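You operate a simulated robot arm through the tools that you are given. There is no shell and no other tool.

Carry out the task below with a simulated robot arm. There is one attempt and no reset: what you move stays moved.

## Task
Check in both returns and sort them; arm only the one that goes back on the shelf.
Fine: use the book reader; no record goes in QUERY; switch the security block off again.

It is judged by the outcome, as a careful person would: the job done as asked, and still so three seconds after it is handed in. It fails if anything else is knocked over, pushed out of place, dropped, spilled or broken.

## Robot
A 6-joint arm with a two-finger gripper, fixed in place. Base frame: the origin is at the foot of the arm, x ahead of it, y to its left, z up. Lengths are in m, angles in degrees, forces in N, time in s.
With the tool pointing down near the work surface it reaches from about 0.24 to 0.6 m from the base axis. Its first joint turns from -166.0 to 166.0 degrees. Payload 2.45 kg.
The TCP is the grasp point between the finger pads, 0.02 m short of the fingertips. In the tool frame z runs along the fingers and y along their closing line. Largest opening 0.14 m; the body of the gripper starts 0.168 m behind the TCP.
Orientation is that of the tool frame in the base frame, as [roll, pitch, yaw] about the fixed x, y, z axes, in that order (R = Rz(yaw) Ry(pitch) Rx(roll)). With the fingers straight down and closing along the base's y, the tool's x points along the base's -x, its y along +y and its z along -z.

## Interface
- The arm moves only by the tool play_rows. Its argument "targets" is a list of rows, each a list of 3 entries, a list of its own where there are three numbers: the turn, a rotation vector about the base's x, y, z in degrees, then the shift along the base's x, y, z in m, then the finger opening in m, from 0 to 0.14. In form: [[[rx, ry, rz], [x, y, z], fingers], ...]. A call has 1 to 20 rows; each row is the pose to reach, as a shift and turn from the pose commanded when the call began. Each row takes 0.2 s and may step no farther than 0.05 m and 8.6 degrees from the row before; otherwise, or with a gripper value out of range, the whole call is refused. A pose out of reach is approached as far as the arm can. The call stops where the force on the tool passes 40 N (or 10 N more than at its start, if that is more) or the arm is blocked; 0.2 s more then pass. Each finger travels about 0.045 m/s and halts on what it meets, pressing with about 39 N; the grip force reading is that of the motor and also rises with nothing between the fingers. The clock runs only during rows and for 0.2 s after the last one: add rows that repeat a pose to give the fingers time. It gives the time, the measured TCP pose, the force on the tool (base axes), the opening and the grip force at its end, in the units of the frame above (readings bear some noise), with the torque about the TCP (base axes, N m) and any sound that the robot's microphone picked up, and new pictures: "views" is both (left out), scene, wrist or none.
- Cameras (640 x 400 px; columns grow to the right, rows downward): "scene" is fixed at [0.3902, -0.5049, 1.6203]; the picture's right is [0.27, 0.96, 0.00], its down [0.90, -0.25, -0.35] and it looks along [-0.34, 0.10, -0.93] (base axes); focal length 214 px, centre (320, 200). "wrist" rides on the gripper at [0.078, 0.011, -0.209] in the tool frame; the picture's right is [-0.14, 0.99, 0.00], its down [-0.92, -0.13, -0.37] and it looks along [-0.36, -0.05, 0.93] (tool axes); focal length 280 px, centre (320, 200). There is no depth. A picture from a camera that has moved, and an enlarged one, comes with that camera's place and axes in the base frame and with its lens. The place of the scene camera against the robot may be out by one fixed shift of up to 0.018 m in any direction.
- lift_body(by): slides the trunk up (or, below 0, down) by that many m; the arm rides with it, the base frame stays. It gives what a move gives, with no picture.
- enlarge(camera, box): a new picture of the part [left, top, right, bottom] of that camera's present view, enlarged. It takes no simulated time.
- job_done(): hands the job in; it is judged then, once.

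Nothing tells you positions but the pictures and the camera data. Unless the task says otherwise, let go and move clear before handing in.

The tools are called after ">>>" by a JSON object that holds its "method" and its "body". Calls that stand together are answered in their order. play_rows: Moves the arm, as the interface text tells. Its arguments: {"type":"object","properties":{"targets":{"type":"array","items":{"type":"array"}},"views":{"type":"string","enum":["both","scene","wrist","none"]}},"required":["targets"]} The other tools are called the same way: lift_body (by) slides the trunk up or down; enlarge (camera, box) takes an enlarged picture of a part of a camera's view; job_done () hands the job in.

At the start:

```text
time_s: 0.0
tcp_pos: [0.2696, -0.364, 1.2679]
ee_rot: [180.0, 0.0, -179.9]
contact_force: [-0.5, -0.4, 0.1]
wrist_torque: [-0.02, 0.02, 0.03]
opening: 0.14
grasp_force: 0.0
trunk travel left (down, up): [-0.15, 0.08]
```

scene: 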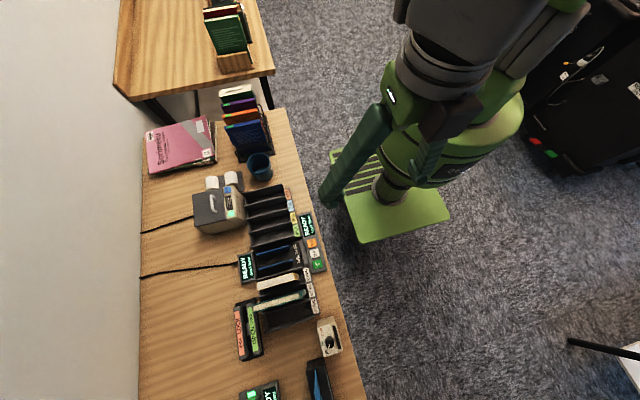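
wrist: 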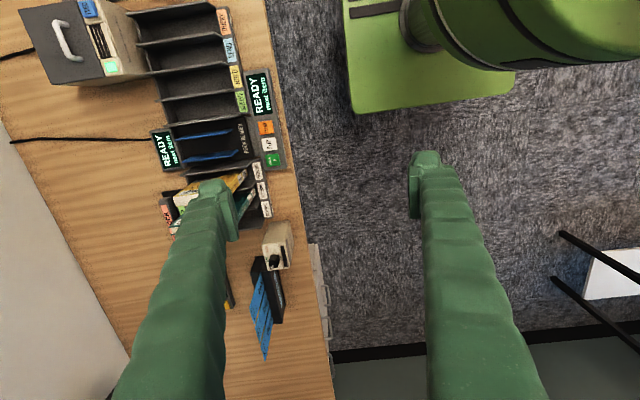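

I see a desk to the robot's left in the scene picture, with a book reader, slots, a security block and some labelled bins. I'll enlarge the pictures first to read the labels before moving.

>>> {"method": "enlarge", "body": {"camera": "scene", "box": [220, 160, 350, 290]}}

>>> {"method": "enlarge", "body": {"camera": "scene", "box": [220, 270, 370, 400]}}

>>> {"method": "enlarge", "body": {"camera": "wrist", "box": [130, 50, 310, 220]}}

>>> {"method": "enlarge", "body": {"camera": "wrist", "box": [20, 0, 260, 110]}}

>>> {"method": "enlarge", "body": {"camera": "wrist", "box": [200, 190, 340, 380]}}

>>> {"method": "enlarge", "body": {"camera": "scene", "box": [130, 70, 290, 200]}}

```text
3.08 times, centred on (285, 225) of scene
camera zoom: at [0.3902, -0.5049, 1.6203], right [0.27, 0.96, 0.0], down [0.9, -0.25, -0.35], along [-0.34, 0.1, -0.93], focal length 660 px, centre (428, 123)
```

zoom: 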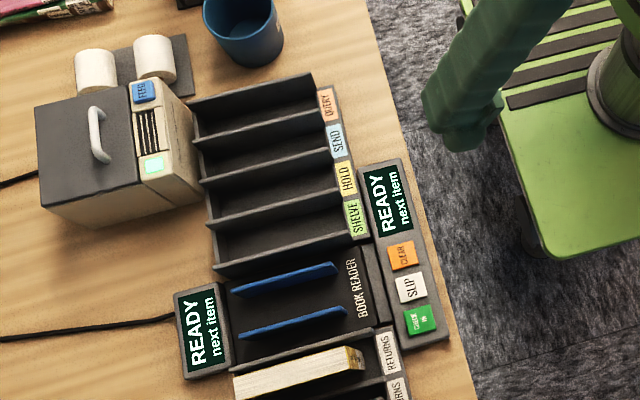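

```text
3.08 times, centred on (295, 335) of scene
camera zoom: at [0.3902, -0.5049, 1.6203], right [0.27, 0.96, 0.0], down [0.9, -0.25, -0.35], along [-0.34, 0.1, -0.93], focal length 660 px, centre (397, -215)
```

zoom: 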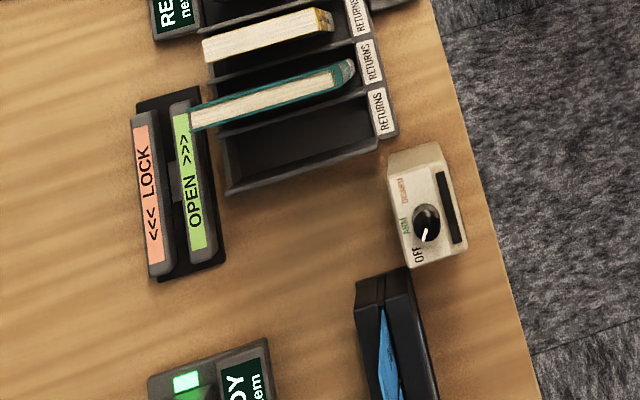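

```text
2.35 times, centred on (220, 135) of wrist
camera zoom: at [0.1921, -0.3539, 1.4769], right [0.14, 0.99, 0.0], down [0.92, -0.13, 0.37], along [0.36, -0.05, -0.93], focal length 660 px, centre (555, 353)
```

zoom: 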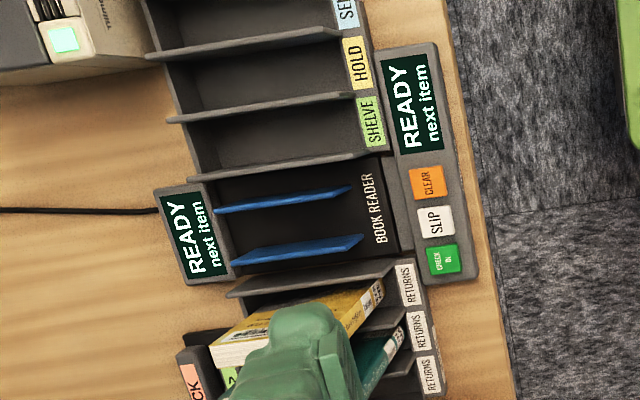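

```text
2.67 times, centred on (140, 55) of wrist
camera zoom: at [0.1921, -0.3539, 1.4769], right [0.14, 0.99, 0.0], down [0.92, -0.13, 0.37], along [0.36, -0.05, -0.93], focal length 748 px, centre (800, 587)
```

zoom: 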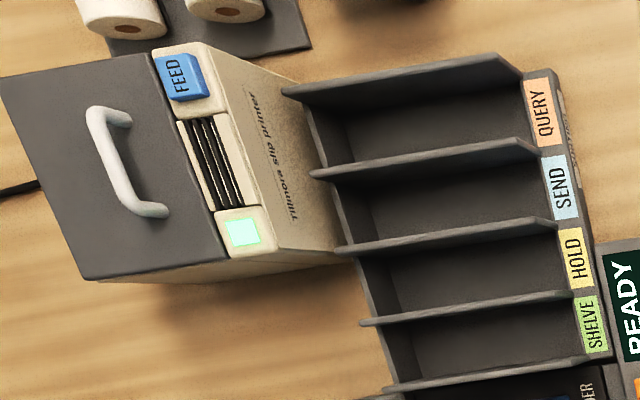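

```text
2.11 times, centred on (270, 285) of wrist
camera zoom: at [0.1921, -0.3539, 1.4769], right [0.14, 0.99, 0.0], down [0.92, -0.13, 0.37], along [0.36, -0.05, -0.93], focal length 590 px, centre (425, 21)
```

zoom: 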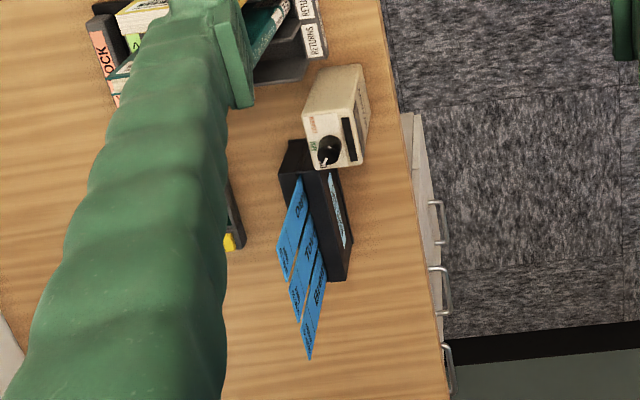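

```text
3.08 times, centred on (210, 135) of scene
camera zoom: at [0.3902, -0.5049, 1.6203], right [0.27, 0.96, 0.0], down [0.9, -0.25, -0.35], along [-0.34, 0.1, -0.93], focal length 660 px, centre (658, 400)
```

zoom: 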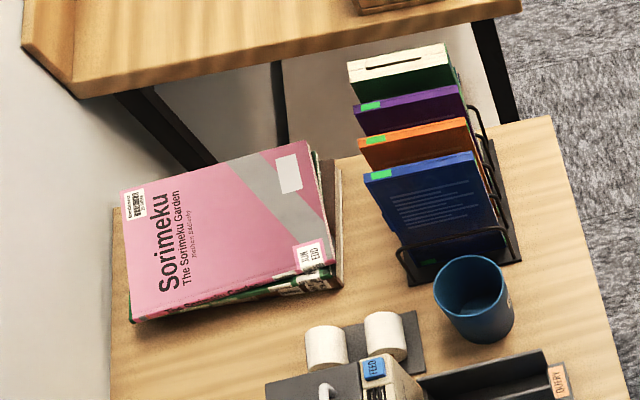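

The desk runs along the robot's right (-y) side. It has the sort slots (QUERY/SEND/HOLD/SHELVE), the BOOK READER with CLEAR/SLIP/CHECK IN, two books in RETURNS, and a cream block with an OFF/ARM dial near x≈0.56. I'll move the hand over the books, still high up, for a better look.

>>> {"method": "play_rows", "body": {"targets": [[[0, 0, 0], [0, -0.04, 0], 0.14], [[0, 0, 0], [0.0, -0.08, 0], 0.14], [[0, 0, 0], [0.0, -0.12, 0], 0.14], [[0, 0, 0], [0.0, -0.16, 0], 0.14], [[0, 0, 0], [0.0, -0.2, 0], 0.14], [[0, 0, 0], [0.0, -0.2, 0], 0.14]]}}

```text
time_s: 1.4
tcp_pos: [0.2689, -0.5644, 1.2691]
ee_rot: [-180.0, -0.1, 180.0]
contact_force: [-0.4, 0.4, 0.3]
wrist_torque: [0.0, -0.03, -0.01]
opening: 0.14
grasp_force: 0.1
trunk travel left (down, up): [-0.15, 0.08]
camera wrist: at [0.1915, -0.5538, 1.4775], right [0.14, 0.99, 0.0], down [0.92, -0.13, 0.37], along [0.37, -0.05, -0.93], focal length 280 px, centre (320, 200)
```

scene: 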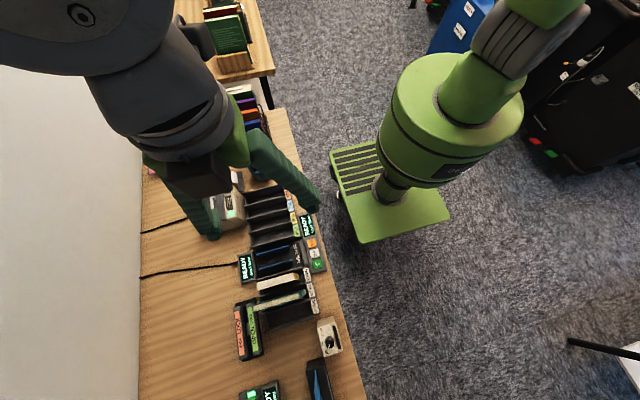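
wrist: 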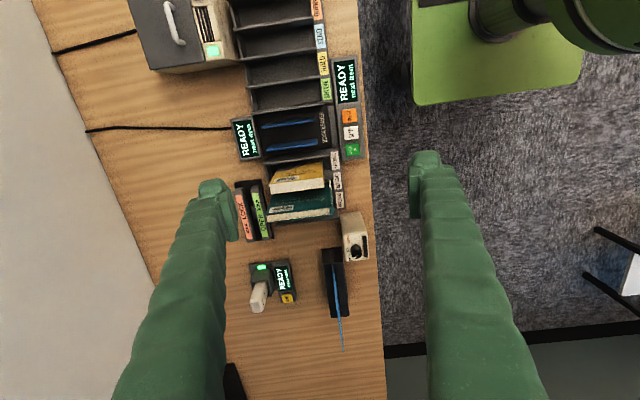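

>>> {"method": "enlarge", "body": {"camera": "wrist", "box": [220, 120, 380, 240]}}

>>> {"method": "enlarge", "body": {"camera": "wrist", "box": [230, 190, 390, 350]}}

>>> {"method": "enlarge", "body": {"camera": "wrist", "box": [220, 60, 380, 170]}}

>>> {"method": "enlarge", "body": {"camera": "wrist", "box": [120, 0, 340, 110]}}

```text
3.33 times, centred on (300, 180) of wrist
camera zoom: at [0.1915, -0.5538, 1.4775], right [0.14, 0.99, 0.0], down [0.92, -0.13, 0.37], along [0.37, -0.05, -0.93], focal length 935 px, centre (387, 267)
```

zoom: 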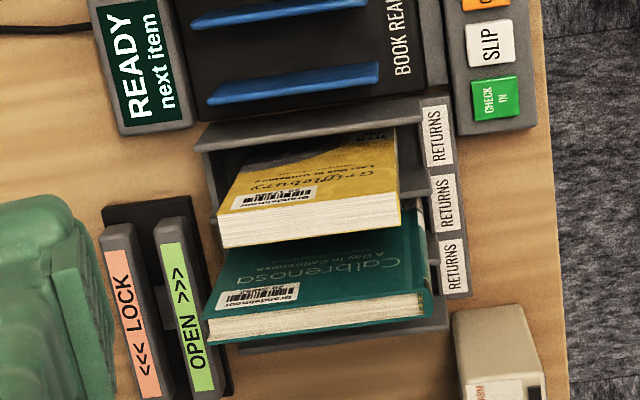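

```text
2.50 times, centred on (310, 270) of wrist
camera zoom: at [0.1915, -0.5538, 1.4775], right [0.14, 0.99, 0.0], down [0.92, -0.13, 0.37], along [0.37, -0.05, -0.93], focal length 701 px, centre (345, 25)
```

zoom: 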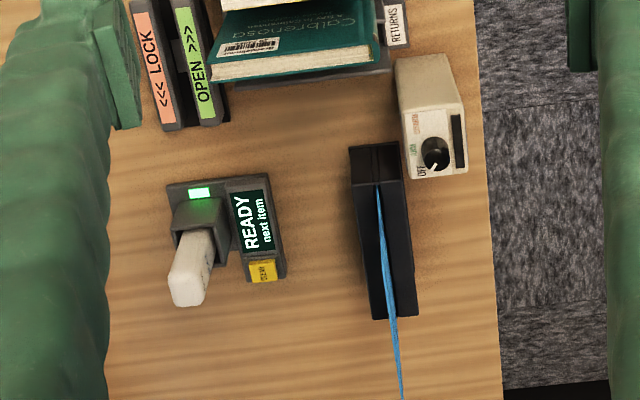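

```text
3.64 times, centred on (300, 115) of wrist
camera zoom: at [0.1915, -0.5538, 1.4775], right [0.14, 0.99, 0.0], down [0.92, -0.13, 0.37], along [0.37, -0.05, -0.93], focal length 1020 px, centre (393, 509)
```

zoom: 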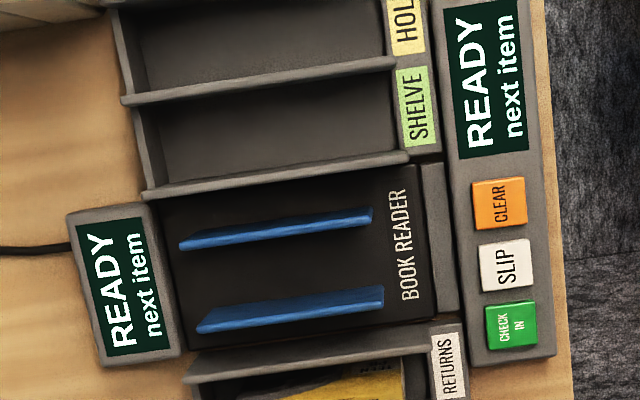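

```text
2.91 times, centred on (230, 55) of wrist
camera zoom: at [0.1915, -0.5538, 1.4775], right [0.14, 0.99, 0.0], down [0.92, -0.13, 0.37], along [0.37, -0.05, -0.93], focal length 816 px, centre (582, 622)
```

zoom: 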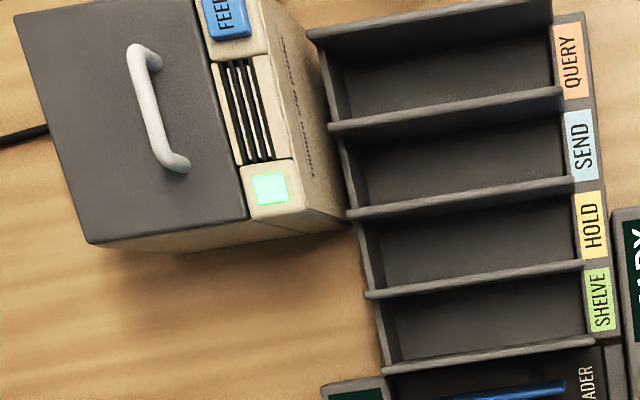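

The reader, the slots and both standing books (yellow and teal) are clear, and the tool is still well above everything. I'll lower the trunk and take closer views to measure the layout.

>>> {"method": "lift_body", "body": {"by": -0.12}}

```text
time_s: 2.9
tcp_pos: [0.2699, -0.5642, 1.1491]
ee_rot: [180.0, 0.1, -179.9]
contact_force: [-0.3, -0.3, 0.3]
wrist_torque: [0.01, -0.03, 0.04]
opening: 0.1401
grasp_force: 0.0
trunk travel left (down, up): [-0.03, 0.2]
```

The trunk is down 0.12 m and the tool is at z≈1.15, clear of everything. Next I'll move to x≈0.12, y≈-0.62 to look along the slots, reader and books from closer.

>>> {"method": "play_rows", "body": {"targets": [[[0, 0, 0], [-0.04, -0.01, 0], 0.14], [[0, 0, 0], [-0.08, -0.03, 0], 0.14], [[0, 0, 0], [-0.12, -0.05, -0.02], 0.14], [[0, 0, 0], [-0.15, -0.06, -0.03], 0.14], [[0, 0, 0], [-0.15, -0.06, -0.03], 0.14]], "views": "wrist"}}

```text
time_s: 4.1
tcp_pos: [0.1202, -0.6255, 1.1176]
ee_rot: [-180.0, 0.0, -180.0]
contact_force: [-0.3, 0.3, 0.1]
wrist_torque: [0.01, 0.02, 0.0]
opening: 0.1402
grasp_force: 0.1
trunk travel left (down, up): [-0.03, 0.2]
camera wrist: at [0.0417, -0.6156, 1.326], right [0.14, 0.99, 0.0], down [0.92, -0.13, 0.37], along [0.37, -0.05, -0.93], focal length 280 px, centre (320, 200)
```

wrist: 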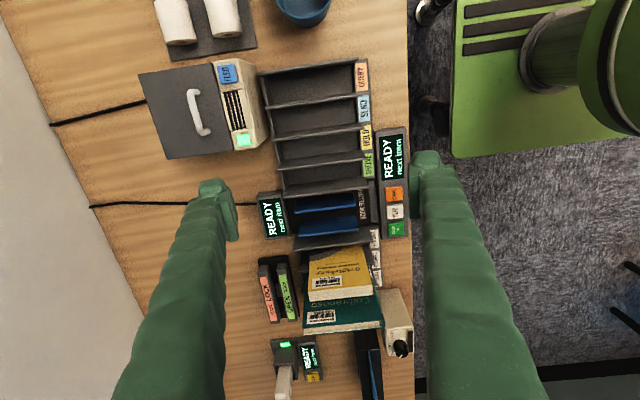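

>>> {"method": "enlarge", "body": {"camera": "wrist", "box": [240, 170, 420, 280]}}

>>> {"method": "enlarge", "body": {"camera": "wrist", "box": [240, 50, 420, 180]}}

>>> {"method": "enlarge", "body": {"camera": "wrist", "box": [250, 240, 420, 350]}}

```text
3.56 times, centred on (330, 225) of wrist
camera zoom: at [0.0417, -0.6156, 1.326], right [0.14, 0.99, 0.0], down [0.92, -0.13, 0.37], along [0.37, -0.05, -0.93], focal length 997 px, centre (284, 111)
```

zoom: 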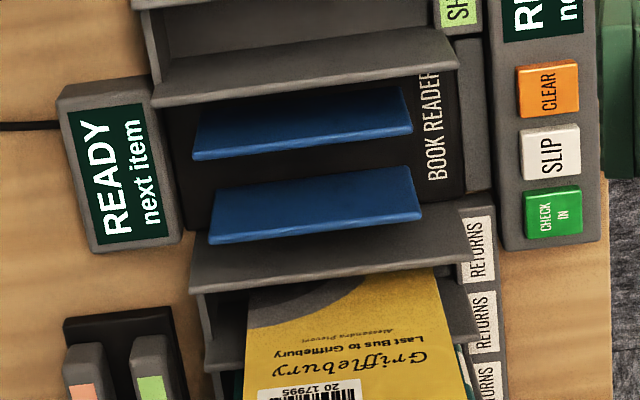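

```text
3.08 times, centred on (330, 115) of wrist
camera zoom: at [0.0417, -0.6156, 1.326], right [0.14, 0.99, 0.0], down [0.92, -0.13, 0.37], along [0.37, -0.05, -0.93], focal length 863 px, centre (289, 462)
```

zoom: 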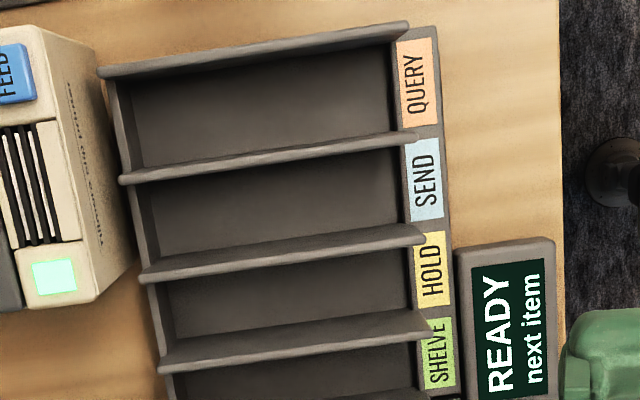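

```text
3.64 times, centred on (335, 295) of wrist
camera zoom: at [0.0417, -0.6156, 1.326], right [0.14, 0.99, 0.0], down [0.92, -0.13, 0.37], along [0.37, -0.05, -0.93], focal length 1020 px, centre (266, -146)
```

zoom: 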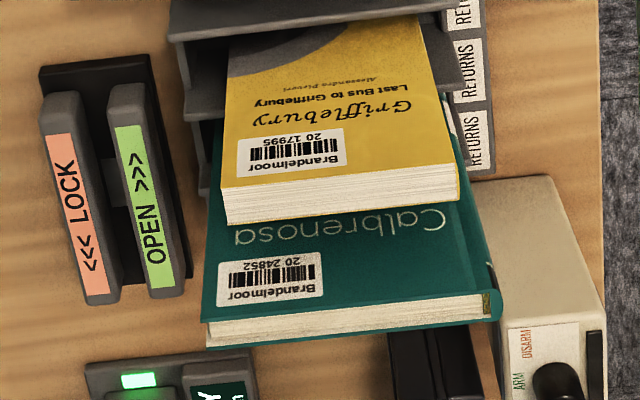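

I now have estimates: yellow book top at z≈0.94 (x≈0.358–0.378, y≈-0.68 to -0.57), teal book top at z≈0.96 (x≈0.414–0.431), reader fins at x≈0.25 and 0.295. Next I'll turn the wrist 90° so the fingers close along x across the book thickness, and move above the reader.

>>> {"method": "play_rows", "body": {"targets": [[[0, 0, -8.2], [0.015, 0, 0], 0.14], [[0, 0, -16.4], [0.03, 0, 0], 0.14], [[0, 0, -24.6], [0.045, 0, 0], 0.14], [[0, 0, -32.8], [0.06, 0, 0], 0.14], [[0, 0, -41], [0.075, 0, 0], 0.14], [[0, 0, -49.2], [0.09, 0, 0], 0.14], [[0, 0, -57.4], [0.105, 0, 0], 0.14], [[0, 0, -65.6], [0.12, 0, 0], 0.14], [[0, 0, -73.8], [0.135, 0, 0], 0.14], [[0, 0, -82], [0.15, 0, 0], 0.14], [[0, 0, -90], [0.16, 0, 0], 0.14], [[0, 0, -90], [0.16, 0, 0], 0.14]], "views": "both"}}

```text
time_s: 6.7
tcp_pos: [0.2792, -0.6244, 1.1191]
ee_rot: [180.0, 0.1, 89.9]
contact_force: [-0.1, -0.5, 0.2]
wrist_torque: [0.04, -0.02, 0.0]
opening: 0.1398
grasp_force: 0.1
trunk travel left (down, up): [-0.03, 0.2]
camera wrist: at [0.2905, -0.5464, 1.3275], right [0.99, -0.14, 0.0], down [-0.13, -0.92, 0.37], along [-0.05, -0.36, -0.93], focal length 280 px, centre (320, 200)
```

scene: 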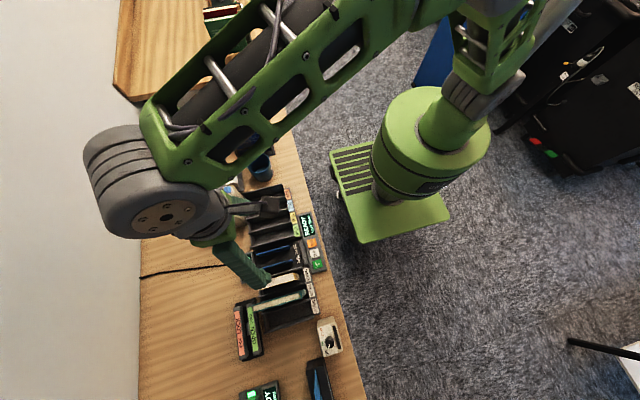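
wrist: 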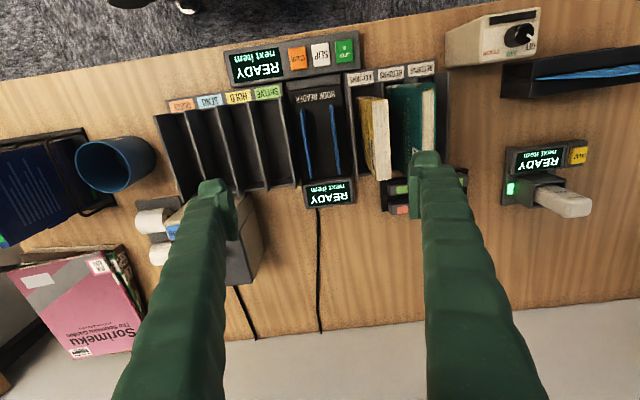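

The wrist is turned and reached cleanly. I'll enlarge this view to measure the slots and reader from directly above.

>>> {"method": "enlarge", "body": {"camera": "wrist", "box": [150, 60, 300, 200]}}

>>> {"method": "enlarge", "body": {"camera": "wrist", "box": [270, 60, 450, 220]}}

>>> {"method": "enlarge", "body": {"camera": "wrist", "box": [430, 0, 620, 230]}}

>>> {"method": "enlarge", "body": {"camera": "wrist", "box": [210, 30, 370, 110]}}

```text
2.86 times, centred on (225, 130) of wrist
camera zoom: at [0.2905, -0.5464, 1.3275], right [0.99, -0.14, 0.0], down [-0.13, -0.92, 0.37], along [-0.05, -0.36, -0.93], focal length 801 px, centre (591, 400)
```

zoom: 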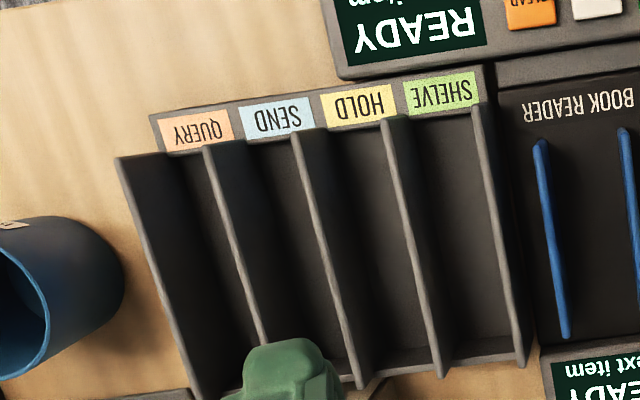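

```text
2.50 times, centred on (360, 140) of wrist
camera zoom: at [0.2905, -0.5464, 1.3275], right [0.99, -0.14, 0.0], down [-0.13, -0.92, 0.37], along [-0.05, -0.36, -0.93], focal length 701 px, centre (220, 350)
```

zoom: 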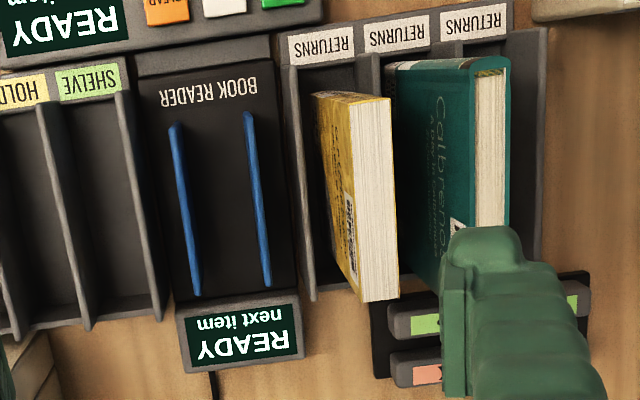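

```text
1.74 times, centred on (525, 115) of wrist
camera zoom: at [0.2905, -0.5464, 1.3275], right [0.99, -0.14, 0.0], down [-0.13, -0.92, 0.37], along [-0.05, -0.36, -0.93], focal length 488 px, centre (-36, 348)
```

zoom: 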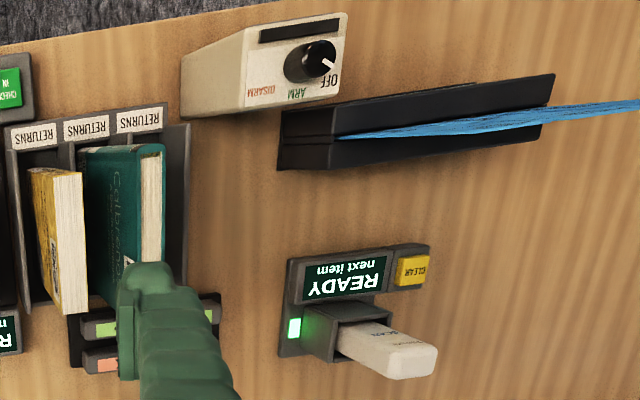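

```text
4.00 times, centred on (290, 70) of wrist
camera zoom: at [0.2905, -0.5464, 1.3275], right [0.99, -0.14, 0.0], down [-0.13, -0.92, 0.37], along [-0.05, -0.36, -0.93], focal length 1122 px, centre (440, 720)
```

zoom: 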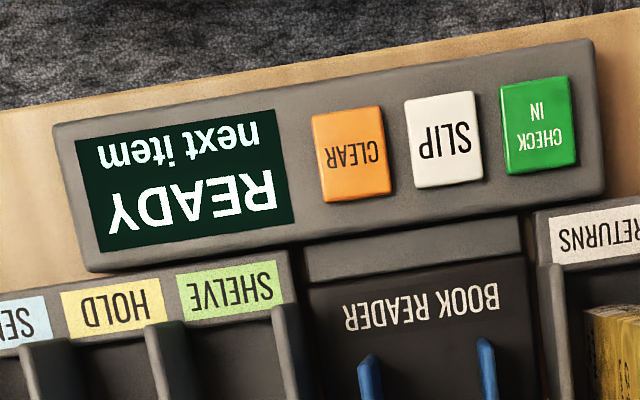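

All the geometry agrees: slot dividers sit every 0.055 m with tops at z≈0.82, slot centres are QUERY 0.028, SEND 0.082, HOLD 0.137 and SHELVE 0.192, and the reader bed is at z≈0.777. I'll move above the yellow book with a narrow opening and check the alignment.

>>> {"method": "play_rows", "body": {"targets": [[[0, 0, 0], [0.03, 0, -0.01], 0.12], [[0, 0, 0], [0.06, 0, -0.03], 0.1], [[0, 0, 0], [0.0884, -0.002, -0.05], 0.08], [[0, 0, 0], [0.0884, -0.002, -0.08], 0.06], [[0, 0, 0], [0.0884, -0.002, -0.09], 0.05], [[0, 0, 0], [0.0884, -0.002, -0.09], 0.046], [[0, 0, 0], [0.0884, -0.002, -0.09], 0.046]], "views": "both"}}

```text
time_s: 8.3
tcp_pos: [0.3701, -0.6266, 1.0289]
ee_rot: [-179.9, 0.1, 90.0]
contact_force: [0.0, -0.3, -0.4]
wrist_torque: [0.03, 0.05, 0.01]
opening: 0.046
grasp_force: 0.1
trunk travel left (down, up): [-0.03, 0.2]
camera wrist: at [0.3806, -0.5492, 1.2374], right [0.99, -0.14, 0.0], down [-0.13, -0.92, 0.37], along [-0.05, -0.37, -0.93], focal length 280 px, centre (320, 200)
```

scene: 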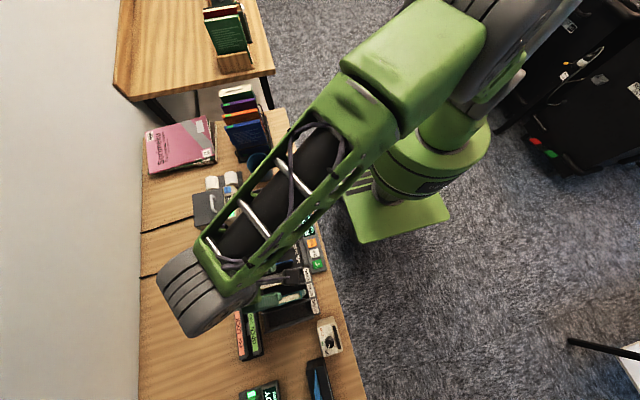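
wrist: 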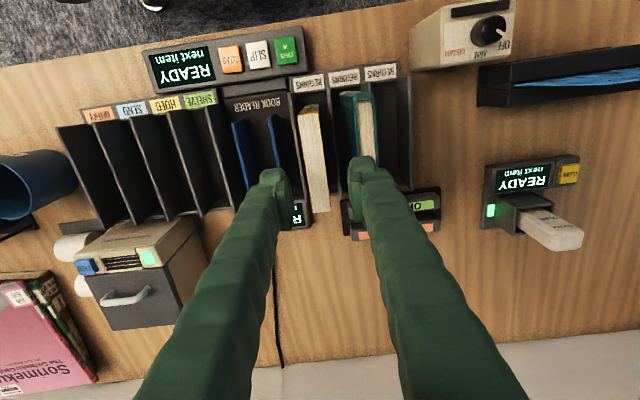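

I've reached above the yellow book at (0.370, -0.627, 1.029). I'll zoom in to centre on the book's top edge.

>>> {"method": "enlarge", "body": {"camera": "wrist", "box": [260, 80, 400, 220]}}

>>> {"method": "enlarge", "body": {"camera": "wrist", "box": [400, 0, 540, 100]}}

```text
2.86 times, centred on (330, 150) of wrist
camera zoom: at [0.3806, -0.5492, 1.2374], right [0.99, -0.14, 0.0], down [-0.13, -0.92, 0.37], along [-0.05, -0.37, -0.93], focal length 801 px, centre (291, 343)
```

zoom: 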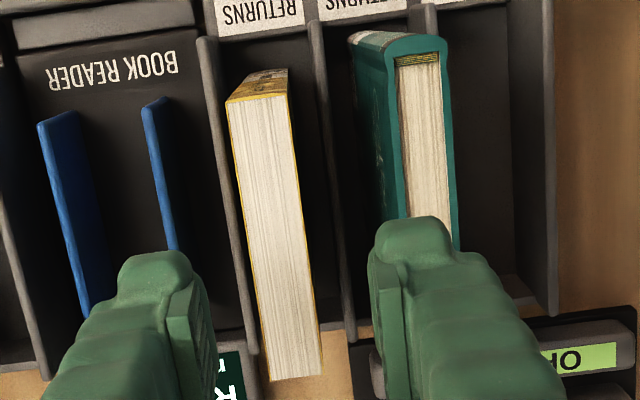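

```text
4.00 times, centred on (470, 50) of wrist
camera zoom: at [0.3806, -0.5492, 1.2374], right [0.99, -0.14, 0.0], down [-0.13, -0.92, 0.37], along [-0.05, -0.37, -0.93], focal length 1122 px, centre (-280, 800)
```

zoom: 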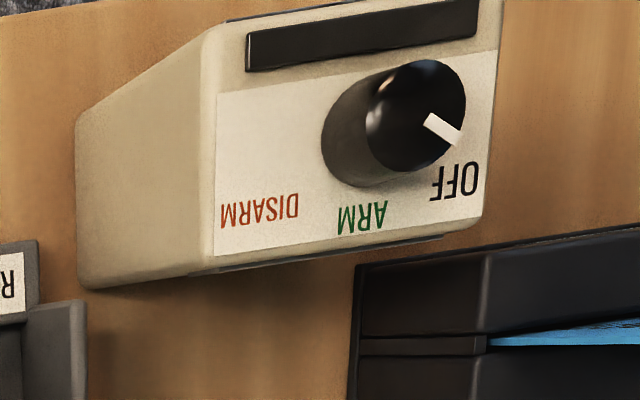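

The yellow book's top centre is at x≈0.365, about 5 mm to the -x side of the tool. I'll set the opening to 0.042, shift -5 mm, go down to z≈0.905 and grip.

>>> {"method": "play_rows", "body": {"targets": [[[0, 0, 0], [-0.005, 0.001, 0], 0.042], [[0, 0, 0], [-0.005, 0.001, -0.03], 0.042], [[0, 0, 0], [-0.005, 0.001, -0.06], 0.042], [[0, 0, 0], [-0.005, 0.001, -0.09], 0.042], [[0, 0, 0], [-0.005, 0.001, -0.11], 0.042], [[0, 0, 0], [-0.005, 0.001, -0.124], 0.042], [[0, 0, 0], [-0.005, 0.001, -0.124], 0.042]], "views": "wrist"}}

```text
time_s: 9.9
tcp_pos: [0.3628, -0.6251, 0.9058]
ee_rot: [-180.0, 0.1, 90.0]
contact_force: [0.2, -0.2, -0.5]
wrist_torque: [0.05, 0.03, -0.02]
opening: 0.0422
grasp_force: 0.1
trunk travel left (down, up): [-0.03, 0.2]
camera wrist: at [0.3731, -0.5485, 1.1141], right [0.99, -0.14, 0.0], down [-0.13, -0.92, 0.37], along [-0.05, -0.37, -0.93], focal length 280 px, centre (320, 200)
```

wrist: 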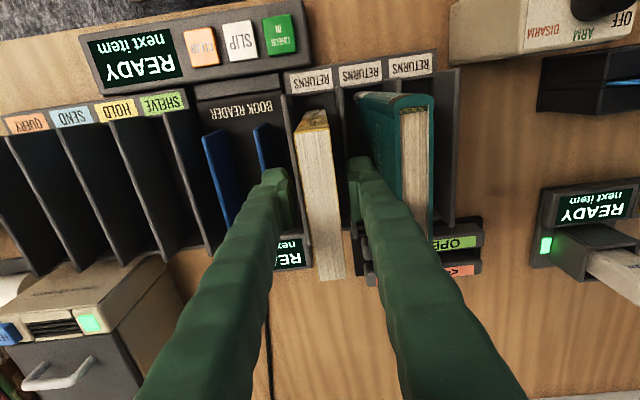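

The fingers straddle the yellow book with nothing touching. Closing to grip now.

>>> {"method": "play_rows", "body": {"targets": [[[0, 0, 0], [0, 0, 0], 0.03], [[0, 0, 0], [0, 0, 0], 0.02], [[0, 0, 0], [0, 0, 0], 0.01], [[0, 0, 0], [0, 0, 0], 0.01], [[0, 0, 0], [0, 0, 0], 0.01]], "views": "wrist"}}

```text
time_s: 11.1
tcp_pos: [0.3623, -0.6258, 0.907]
ee_rot: [180.0, 0.0, 89.9]
contact_force: [0.6, 0.0, -0.4]
wrist_torque: [-0.02, -0.03, -0.02]
opening: 0.0207
grasp_force: 38.6
trunk travel left (down, up): [-0.03, 0.2]
camera wrist: at [0.3731, -0.5484, 1.1142], right [0.99, -0.14, 0.0], down [-0.13, -0.92, 0.37], along [-0.05, -0.36, -0.93], focal length 280 px, centre (320, 200)
```

wrist: 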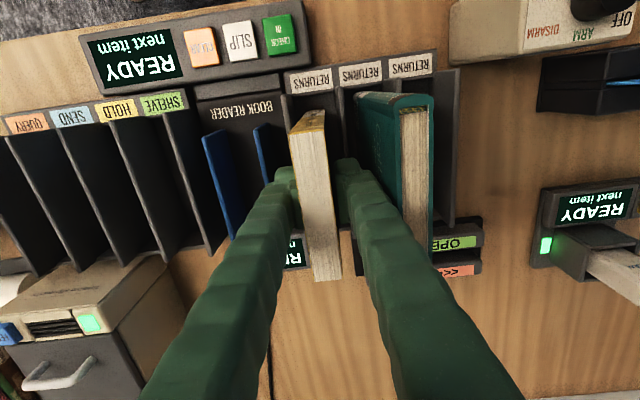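

Gripped: opening 0.0207, force 38.6 N. Now I'll lift straight up 0.14 m, clear of the dividers and fins.

>>> {"method": "play_rows", "body": {"targets": [[[0, 0, 0], [0, 0, 0.02], 0.01], [[0, 0, 0], [0, 0, 0.05], 0.01], [[0, 0, 0], [0, 0, 0.08], 0.01], [[0, 0, 0], [0, 0, 0.11], 0.01], [[0, 0, 0], [0, 0, 0.14], 0.01], [[0, 0, 0], [0, 0, 0.14], 0.01]], "views": "both"}}

```text
time_s: 12.5
tcp_pos: [0.364, -0.6255, 1.0424]
ee_rot: [-180.0, 0.0, 90.0]
contact_force: [0.1, -0.6, -1.5]
wrist_torque: [0.02, -0.03, 0.02]
opening: 0.0207
grasp_force: 39.0
trunk travel left (down, up): [-0.03, 0.2]
camera wrist: at [0.375, -0.5478, 1.2516], right [0.99, -0.14, 0.0], down [-0.13, -0.92, 0.37], along [-0.05, -0.36, -0.93], focal length 280 px, centre (320, 200)
```

scene: 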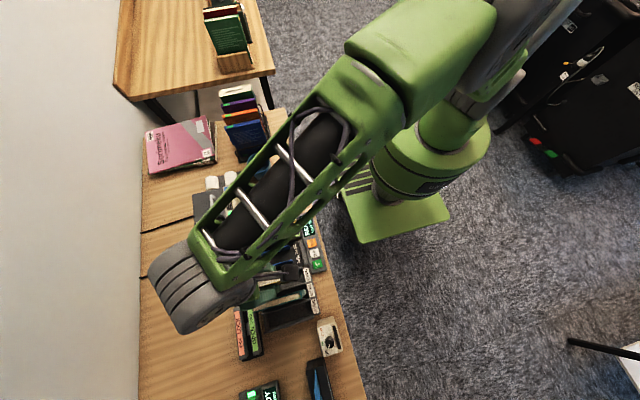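
wrist: 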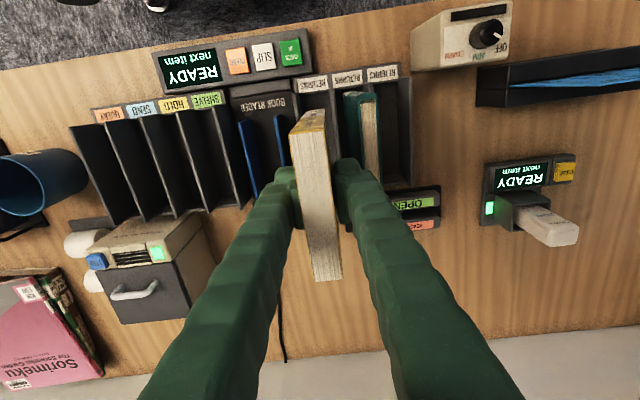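

The yellow book is held straight. I'll zoom in on the reader fins before moving over them.

>>> {"method": "enlarge", "body": {"camera": "wrist", "box": [220, 80, 320, 200]}}

```text
3.33 times, centred on (270, 140) of wrist
camera zoom: at [0.375, -0.5478, 1.2516], right [0.99, -0.14, 0.0], down [-0.13, -0.92, 0.37], along [-0.05, -0.36, -0.93], focal length 935 px, centre (487, 400)
```

zoom: 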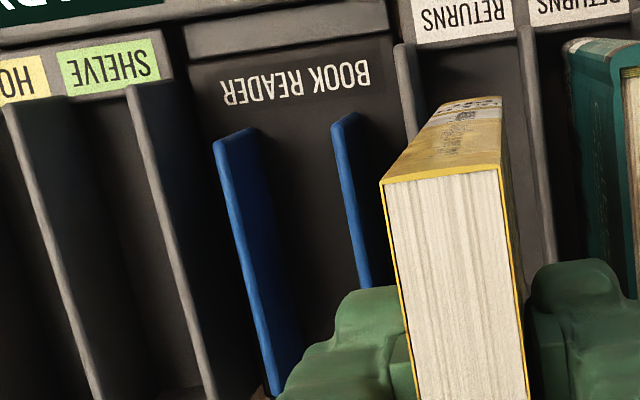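

The fins and walls together put the reader centre at x≈0.279. I'll carry the book there at this height and check the alignment before lowering it.

>>> {"method": "play_rows", "body": {"targets": [[[0, 0, 0], [-0.03, -0.002, 0], 0.01], [[0, 0, 0], [-0.06, -0.004, 0], 0.01], [[0, 0, 0], [-0.084, -0.005, 0], 0.01], [[0, 0, 0], [-0.084, -0.005, 0], 0.01], [[0, 0, 0], [-0.084, -0.005, 0], 0.01]], "views": "both"}}

>>> {"method": "enlarge", "body": {"camera": "wrist", "box": [250, 60, 390, 220]}}

>>> {"method": "enlarge", "body": {"camera": "scene", "box": [220, 200, 340, 320]}}

```text
time_s: 13.7
tcp_pos: [0.2794, -0.6299, 1.0425]
ee_rot: [-180.0, 0.0, 90.0]
contact_force: [-0.9, -0.2, -2.1]
wrist_torque: [0.0, -0.01, 0.03]
opening: 0.0211
grasp_force: 39.2
trunk travel left (down, up): [-0.03, 0.2]
camera wrist: at [0.2898, -0.5526, 1.2512], right [0.99, -0.14, 0.0], down [-0.13, -0.92, 0.37], along [-0.05, -0.36, -0.93], focal length 280 px, centre (320, 200)
```

scene: 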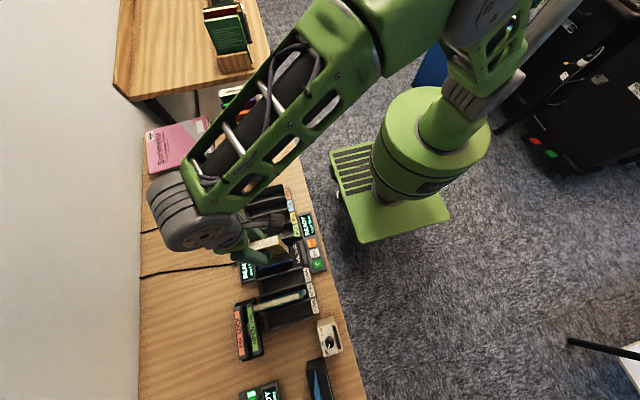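
wrist: 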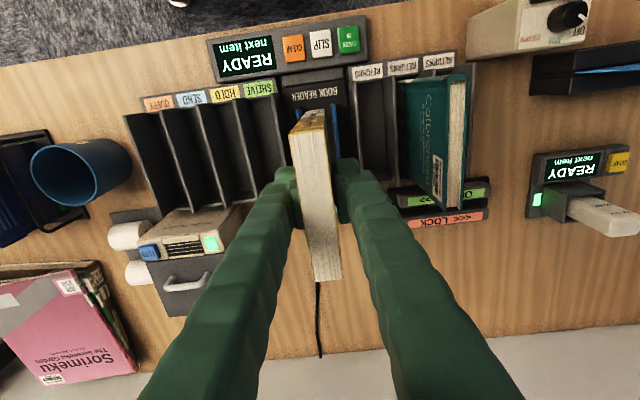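

```text
2.50 times, centred on (320, 140) of wrist
camera zoom: at [0.2898, -0.5526, 1.2512], right [0.99, -0.14, 0.0], down [-0.13, -0.92, 0.37], along [-0.05, -0.36, -0.93], focal length 701 px, centre (320, 350)
```

zoom: 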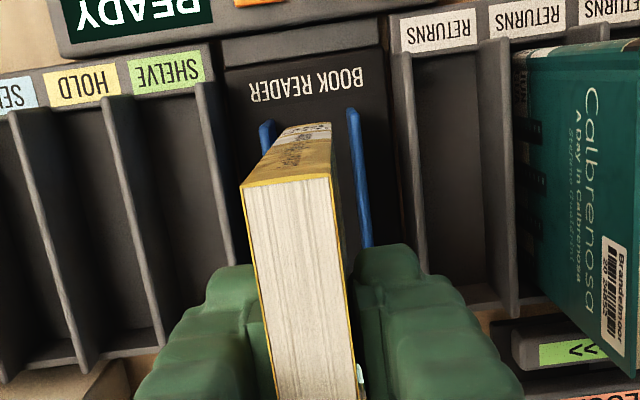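

```text
3.33 times, centred on (280, 260) of scene
camera zoom: at [0.3902, -0.5049, 1.6203], right [0.27, 0.96, 0.0], down [0.9, -0.25, -0.35], along [-0.34, 0.1, -0.93], focal length 715 px, centre (453, 0)
```

zoom: 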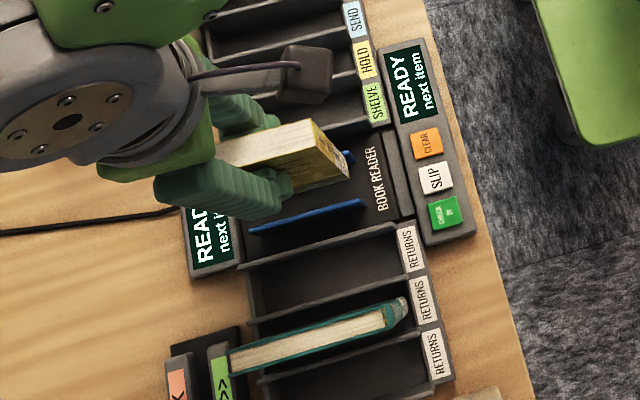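

The book is centred between the fins to within about 1.5 mm. I'll lower it most of the way and check the force.

>>> {"method": "play_rows", "body": {"targets": [[[0, 0, 0], [0.001, 0, -0.03], 0.01], [[0, 0, 0], [0.001, 0, -0.06], 0.01], [[0, 0, 0], [0.001, 0, -0.09], 0.01], [[0, 0, 0], [0.001, 0, -0.107], 0.01], [[0, 0, 0], [0.001, 0, -0.115], 0.01], [[0, 0, 0], [0.001, 0, -0.115], 0.01]], "views": "both"}}

>>> {"method": "enlarge", "body": {"camera": "scene", "box": [220, 200, 340, 320]}}

```text
time_s: 15.1
tcp_pos: [0.2794, -0.6302, 0.9279]
ee_rot: [179.9, 0.0, 90.0]
contact_force: [0.0, -0.3, -2.3]
wrist_torque: [-0.03, -0.02, 0.02]
opening: 0.0205
grasp_force: 39.3
trunk travel left (down, up): [-0.03, 0.2]
camera wrist: at [0.2906, -0.553, 1.1368], right [0.99, -0.14, 0.0], down [-0.13, -0.92, 0.37], along [-0.05, -0.36, -0.93], focal length 280 px, centre (320, 200)
```

scene: 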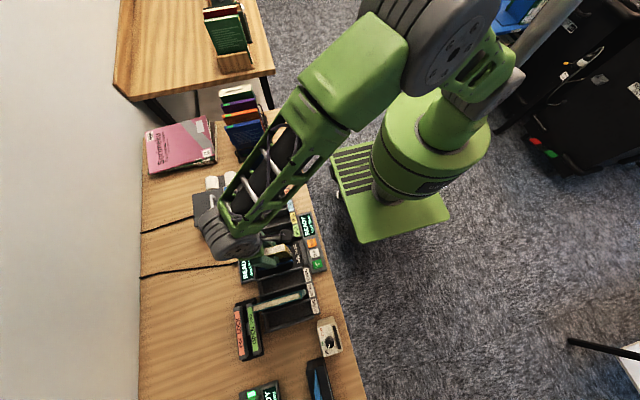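
wrist: 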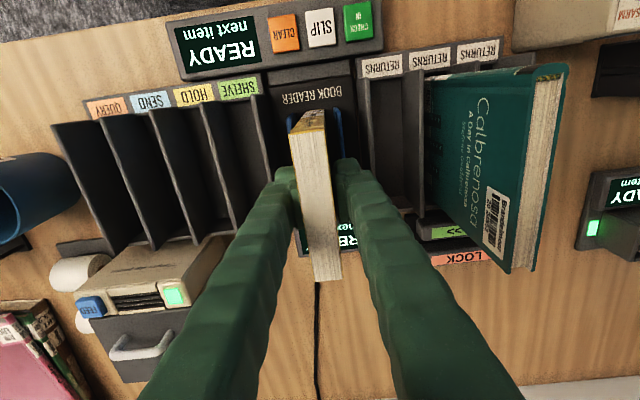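

```text
3.33 times, centred on (280, 260) of scene
camera zoom: at [0.3902, -0.5049, 1.6203], right [0.27, 0.96, 0.0], down [0.9, -0.25, -0.35], along [-0.34, 0.1, -0.93], focal length 715 px, centre (453, 0)
```

zoom: 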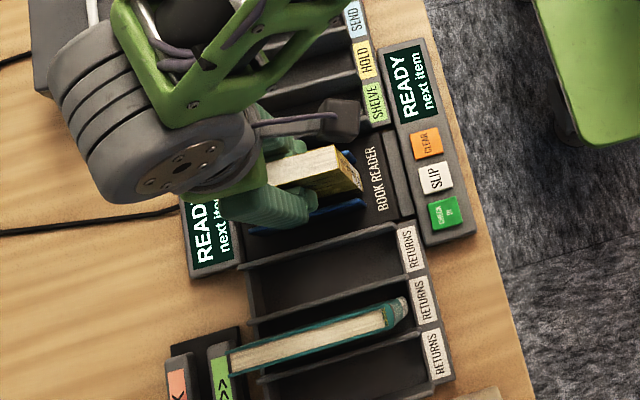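

The book is between the fins with about 1–2 cm still to go. I'll lower in small steps and watch the force.

>>> {"method": "play_rows", "body": {"targets": [[[0, 0, 0], [0, 0, -0.004], 0.01], [[0, 0, 0], [0, 0, -0.008], 0.01], [[0, 0, 0], [0, 0, -0.01], 0.01]], "views": "none"}}

```text
time_s: 15.9
tcp_pos: [0.28, -0.6309, 0.9188]
ee_rot: [-179.9, 0.1, 89.9]
contact_force: [0.1, -0.8, -1.7]
wrist_torque: [0.0, 0.0, 0.01]
opening: 0.0207
grasp_force: 38.6
trunk travel left (down, up): [-0.03, 0.2]
```

>>> {"method": "play_rows", "body": {"targets": [[[0, 0, 0], [0, 0, -0.002], 0.01], [[0, 0, 0], [0, 0, -0.004], 0.01]], "views": "none"}}

```text
time_s: 16.5
tcp_pos: [0.2796, -0.6303, 0.9147]
ee_rot: [180.0, -0.1, 90.0]
contact_force: [0.0, 0.1, -2.2]
wrist_torque: [0.01, -0.04, -0.01]
opening: 0.0208
grasp_force: 39.5
trunk travel left (down, up): [-0.03, 0.2]
```

>>> {"method": "play_rows", "body": {"targets": [[[0, 0, 0], [0, 0, -0.002], 0.01], [[0, 0, 0], [0, 0, -0.004], 0.01]], "views": "none"}}

```text
time_s: 17.1
tcp_pos: [0.2805, -0.6294, 0.9145]
ee_rot: [179.9, 0.2, 90.1]
contact_force: [0.6, 2.0, 14.8]
wrist_torque: [0.93, 0.11, 0.0]
opening: 0.0208
grasp_force: 39.0
trunk travel left (down, up): [-0.03, 0.2]
```

The book's bottom is on the reader bed (15 N up). I'll ease the pressure and look at the displays before letting go.

>>> {"method": "play_rows", "body": {"targets": [[[0, 0, 0], [0, 0, 0.003], 0.01], [[0, 0, 0], [0, 0, 0.003], 0.01]], "views": "both"}}

>>> {"method": "enlarge", "body": {"camera": "scene", "box": [220, 200, 340, 320]}}

>>> {"method": "enlarge", "body": {"camera": "wrist", "box": [160, 0, 400, 120]}}

```text
time_s: 17.7
tcp_pos: [0.281, -0.6301, 0.9132]
ee_rot: [180.0, 0.0, 90.0]
contact_force: [0.2, -1.1, -0.8]
wrist_torque: [-0.18, -0.01, 0.0]
opening: 0.0211
grasp_force: 39.7
trunk travel left (down, up): [-0.03, 0.2]
camera wrist: at [0.2911, -0.5526, 1.1223], right [0.99, -0.14, 0.0], down [-0.13, -0.92, 0.37], along [-0.05, -0.36, -0.93], focal length 280 px, centre (320, 200)
```

scene: 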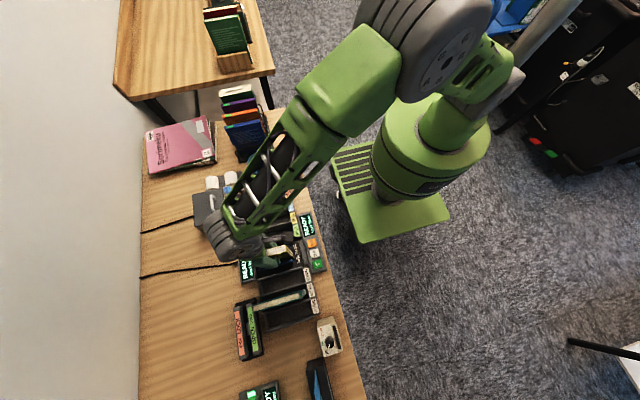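
wrist: 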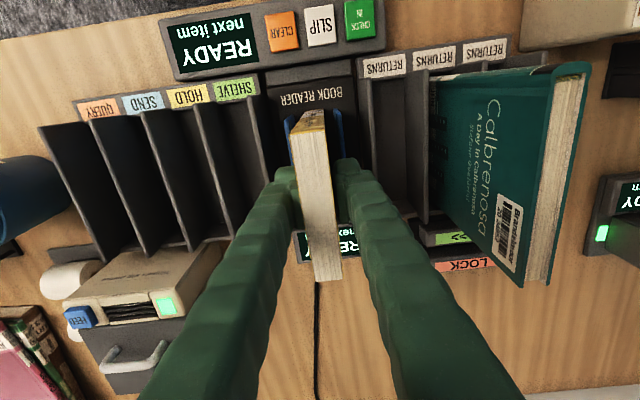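

```text
3.33 times, centred on (280, 260) of scene
camera zoom: at [0.3902, -0.5049, 1.6203], right [0.27, 0.96, 0.0], down [0.9, -0.25, -0.35], along [-0.34, 0.1, -0.93], focal length 715 px, centre (453, 0)
```

zoom: 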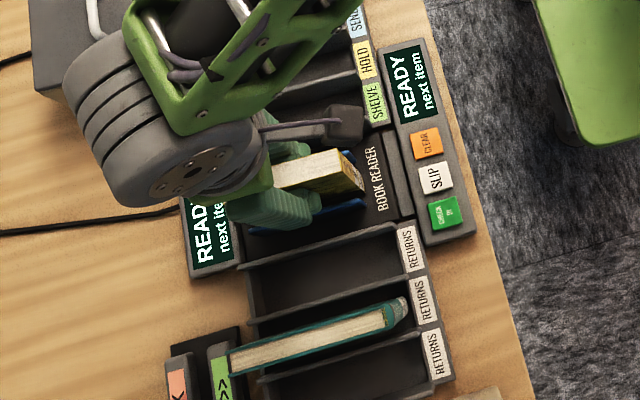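

```text
2.67 times, centred on (280, 60) of wrist
camera zoom: at [0.2911, -0.5526, 1.1223], right [0.99, -0.14, 0.0], down [-0.13, -0.92, 0.37], along [-0.05, -0.36, -0.93], focal length 748 px, centre (427, 573)
```

zoom: 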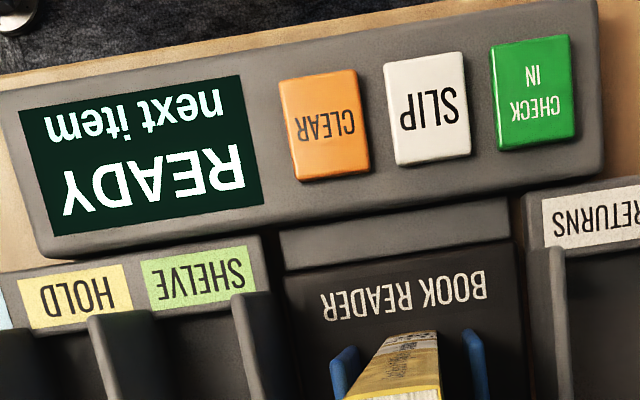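

The displays still say READY, so the book is resting on the bed and probably gets read once released or on CHECK IN. I'll open the fingers gently.

>>> {"method": "play_rows", "body": {"targets": [[[0, 0, 0], [0, 0, -0.001], 0.018], [[0, 0, 0], [0, 0, -0.001], 0.024], [[0, 0, 0], [0, 0, -0.001], 0.034], [[0, 0, 0], [0, 0, -0.001], 0.046], [[0, 0, 0], [0, 0, -0.001], 0.05], [[0, 0, 0], [0, 0, -0.001], 0.05]], "views": "both"}}

>>> {"method": "enlarge", "body": {"camera": "wrist", "box": [240, 80, 400, 300]}}

>>> {"method": "enlarge", "body": {"camera": "scene", "box": [220, 200, 340, 320]}}

```text
time_s: 19.1
tcp_pos: [0.2801, -0.6307, 0.9143]
ee_rot: [179.9, 0.0, 89.9]
contact_force: [-0.2, -0.4, -0.7]
wrist_torque: [-0.02, 0.01, -0.01]
opening: 0.05
grasp_force: 0.0
trunk travel left (down, up): [-0.03, 0.2]
camera wrist: at [0.2913, -0.5526, 1.122], right [0.99, -0.14, 0.0], down [-0.13, -0.92, 0.37], along [-0.05, -0.36, -0.93], focal length 280 px, centre (320, 200)
```

scene: 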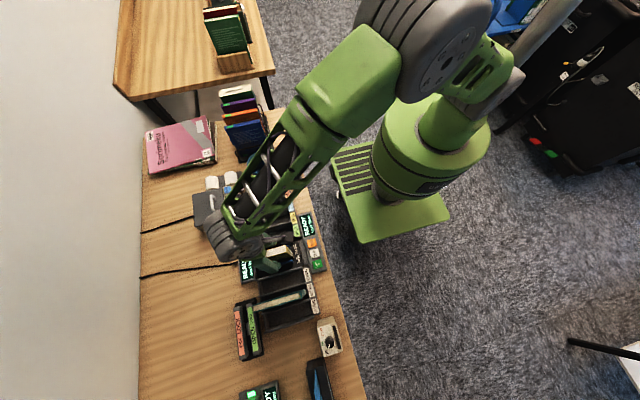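
wrist: 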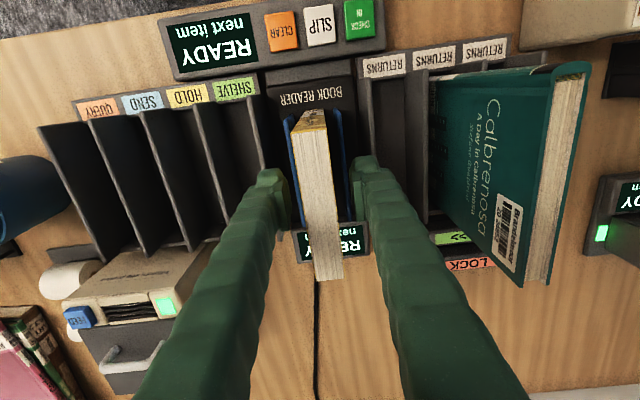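

```text
1.82 times, centred on (320, 190) of wrist
camera zoom: at [0.2913, -0.5526, 1.122], right [0.99, -0.14, 0.0], down [-0.13, -0.92, 0.37], along [-0.05, -0.36, -0.93], focal length 510 px, centre (320, 218)
```

zoom: 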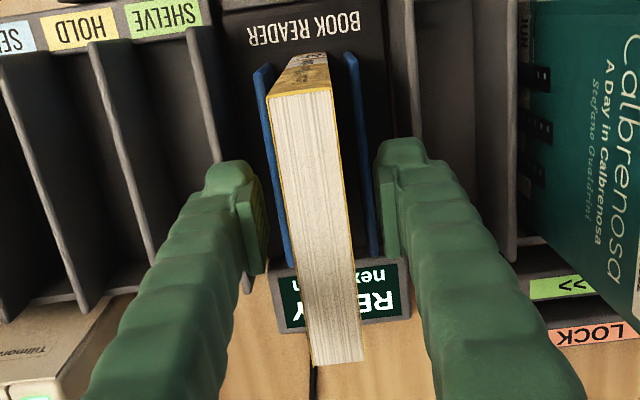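

```text
3.33 times, centred on (280, 260) of scene
camera zoom: at [0.3902, -0.5049, 1.6203], right [0.27, 0.96, 0.0], down [0.9, -0.25, -0.35], along [-0.34, 0.1, -0.93], focal length 715 px, centre (453, 0)
```

zoom: 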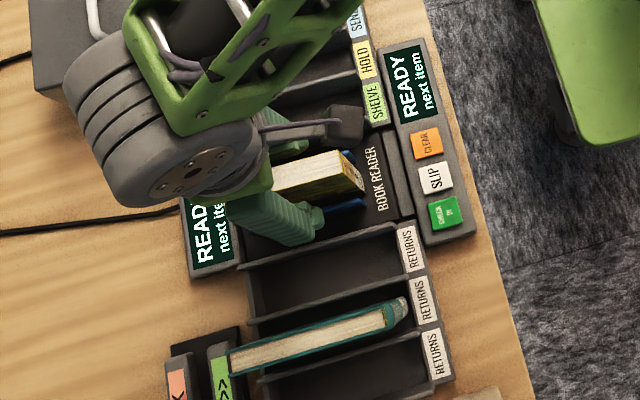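

The yellow book stands upright between the fins. Now I'll lift clear, close the fingers and move above CHECK IN at about (0.340, -0.4945).

>>> {"method": "play_rows", "body": {"targets": [[[0, 0, 0], [0, 0, 0.03], 0.05], [[0, 0, 0], [0, 0, 0.07], 0.05], [[0, 0, 0], [0, 0, 0.11], 0.05], [[0, 0, 0], [0, 0.0, 0.13], 0.05], [[0, 0, 0], [0.02, 0.045, 0.13], 0.03], [[0, 0, 0], [0.04, 0.09, 0.12], 0.01], [[0, 0, 0], [0.06, 0.1362, 0.09], 0.0], [[0, 0, 0], [0.06, 0.1362, 0.05], 0.0], [[0, 0, 0], [0.06, 0.1362, 0.01], 0.0], [[0, 0, 0], [0.06, 0.1362, -0.03], 0.0], [[0, 0, 0], [0.06, 0.1362, -0.06], 0.0], [[0, 0, 0], [0.06, 0.1362, -0.06], 0.0]], "views": "both"}}

>>> {"method": "enlarge", "body": {"camera": "scene", "box": [220, 180, 360, 300]}}

```text
refused: row 6 steps farther than a row can; nothing moved
```

```text
3.33 times, centred on (290, 240) of scene
camera zoom: at [0.3902, -0.5049, 1.6203], right [0.27, 0.96, 0.0], down [0.9, -0.25, -0.35], along [-0.34, 0.1, -0.93], focal length 715 px, centre (420, 67)
```

zoom: 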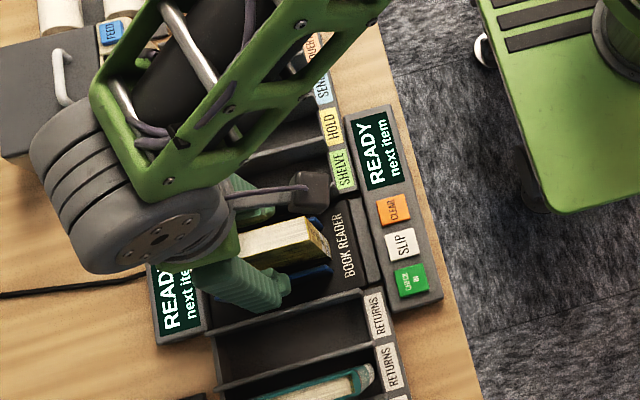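

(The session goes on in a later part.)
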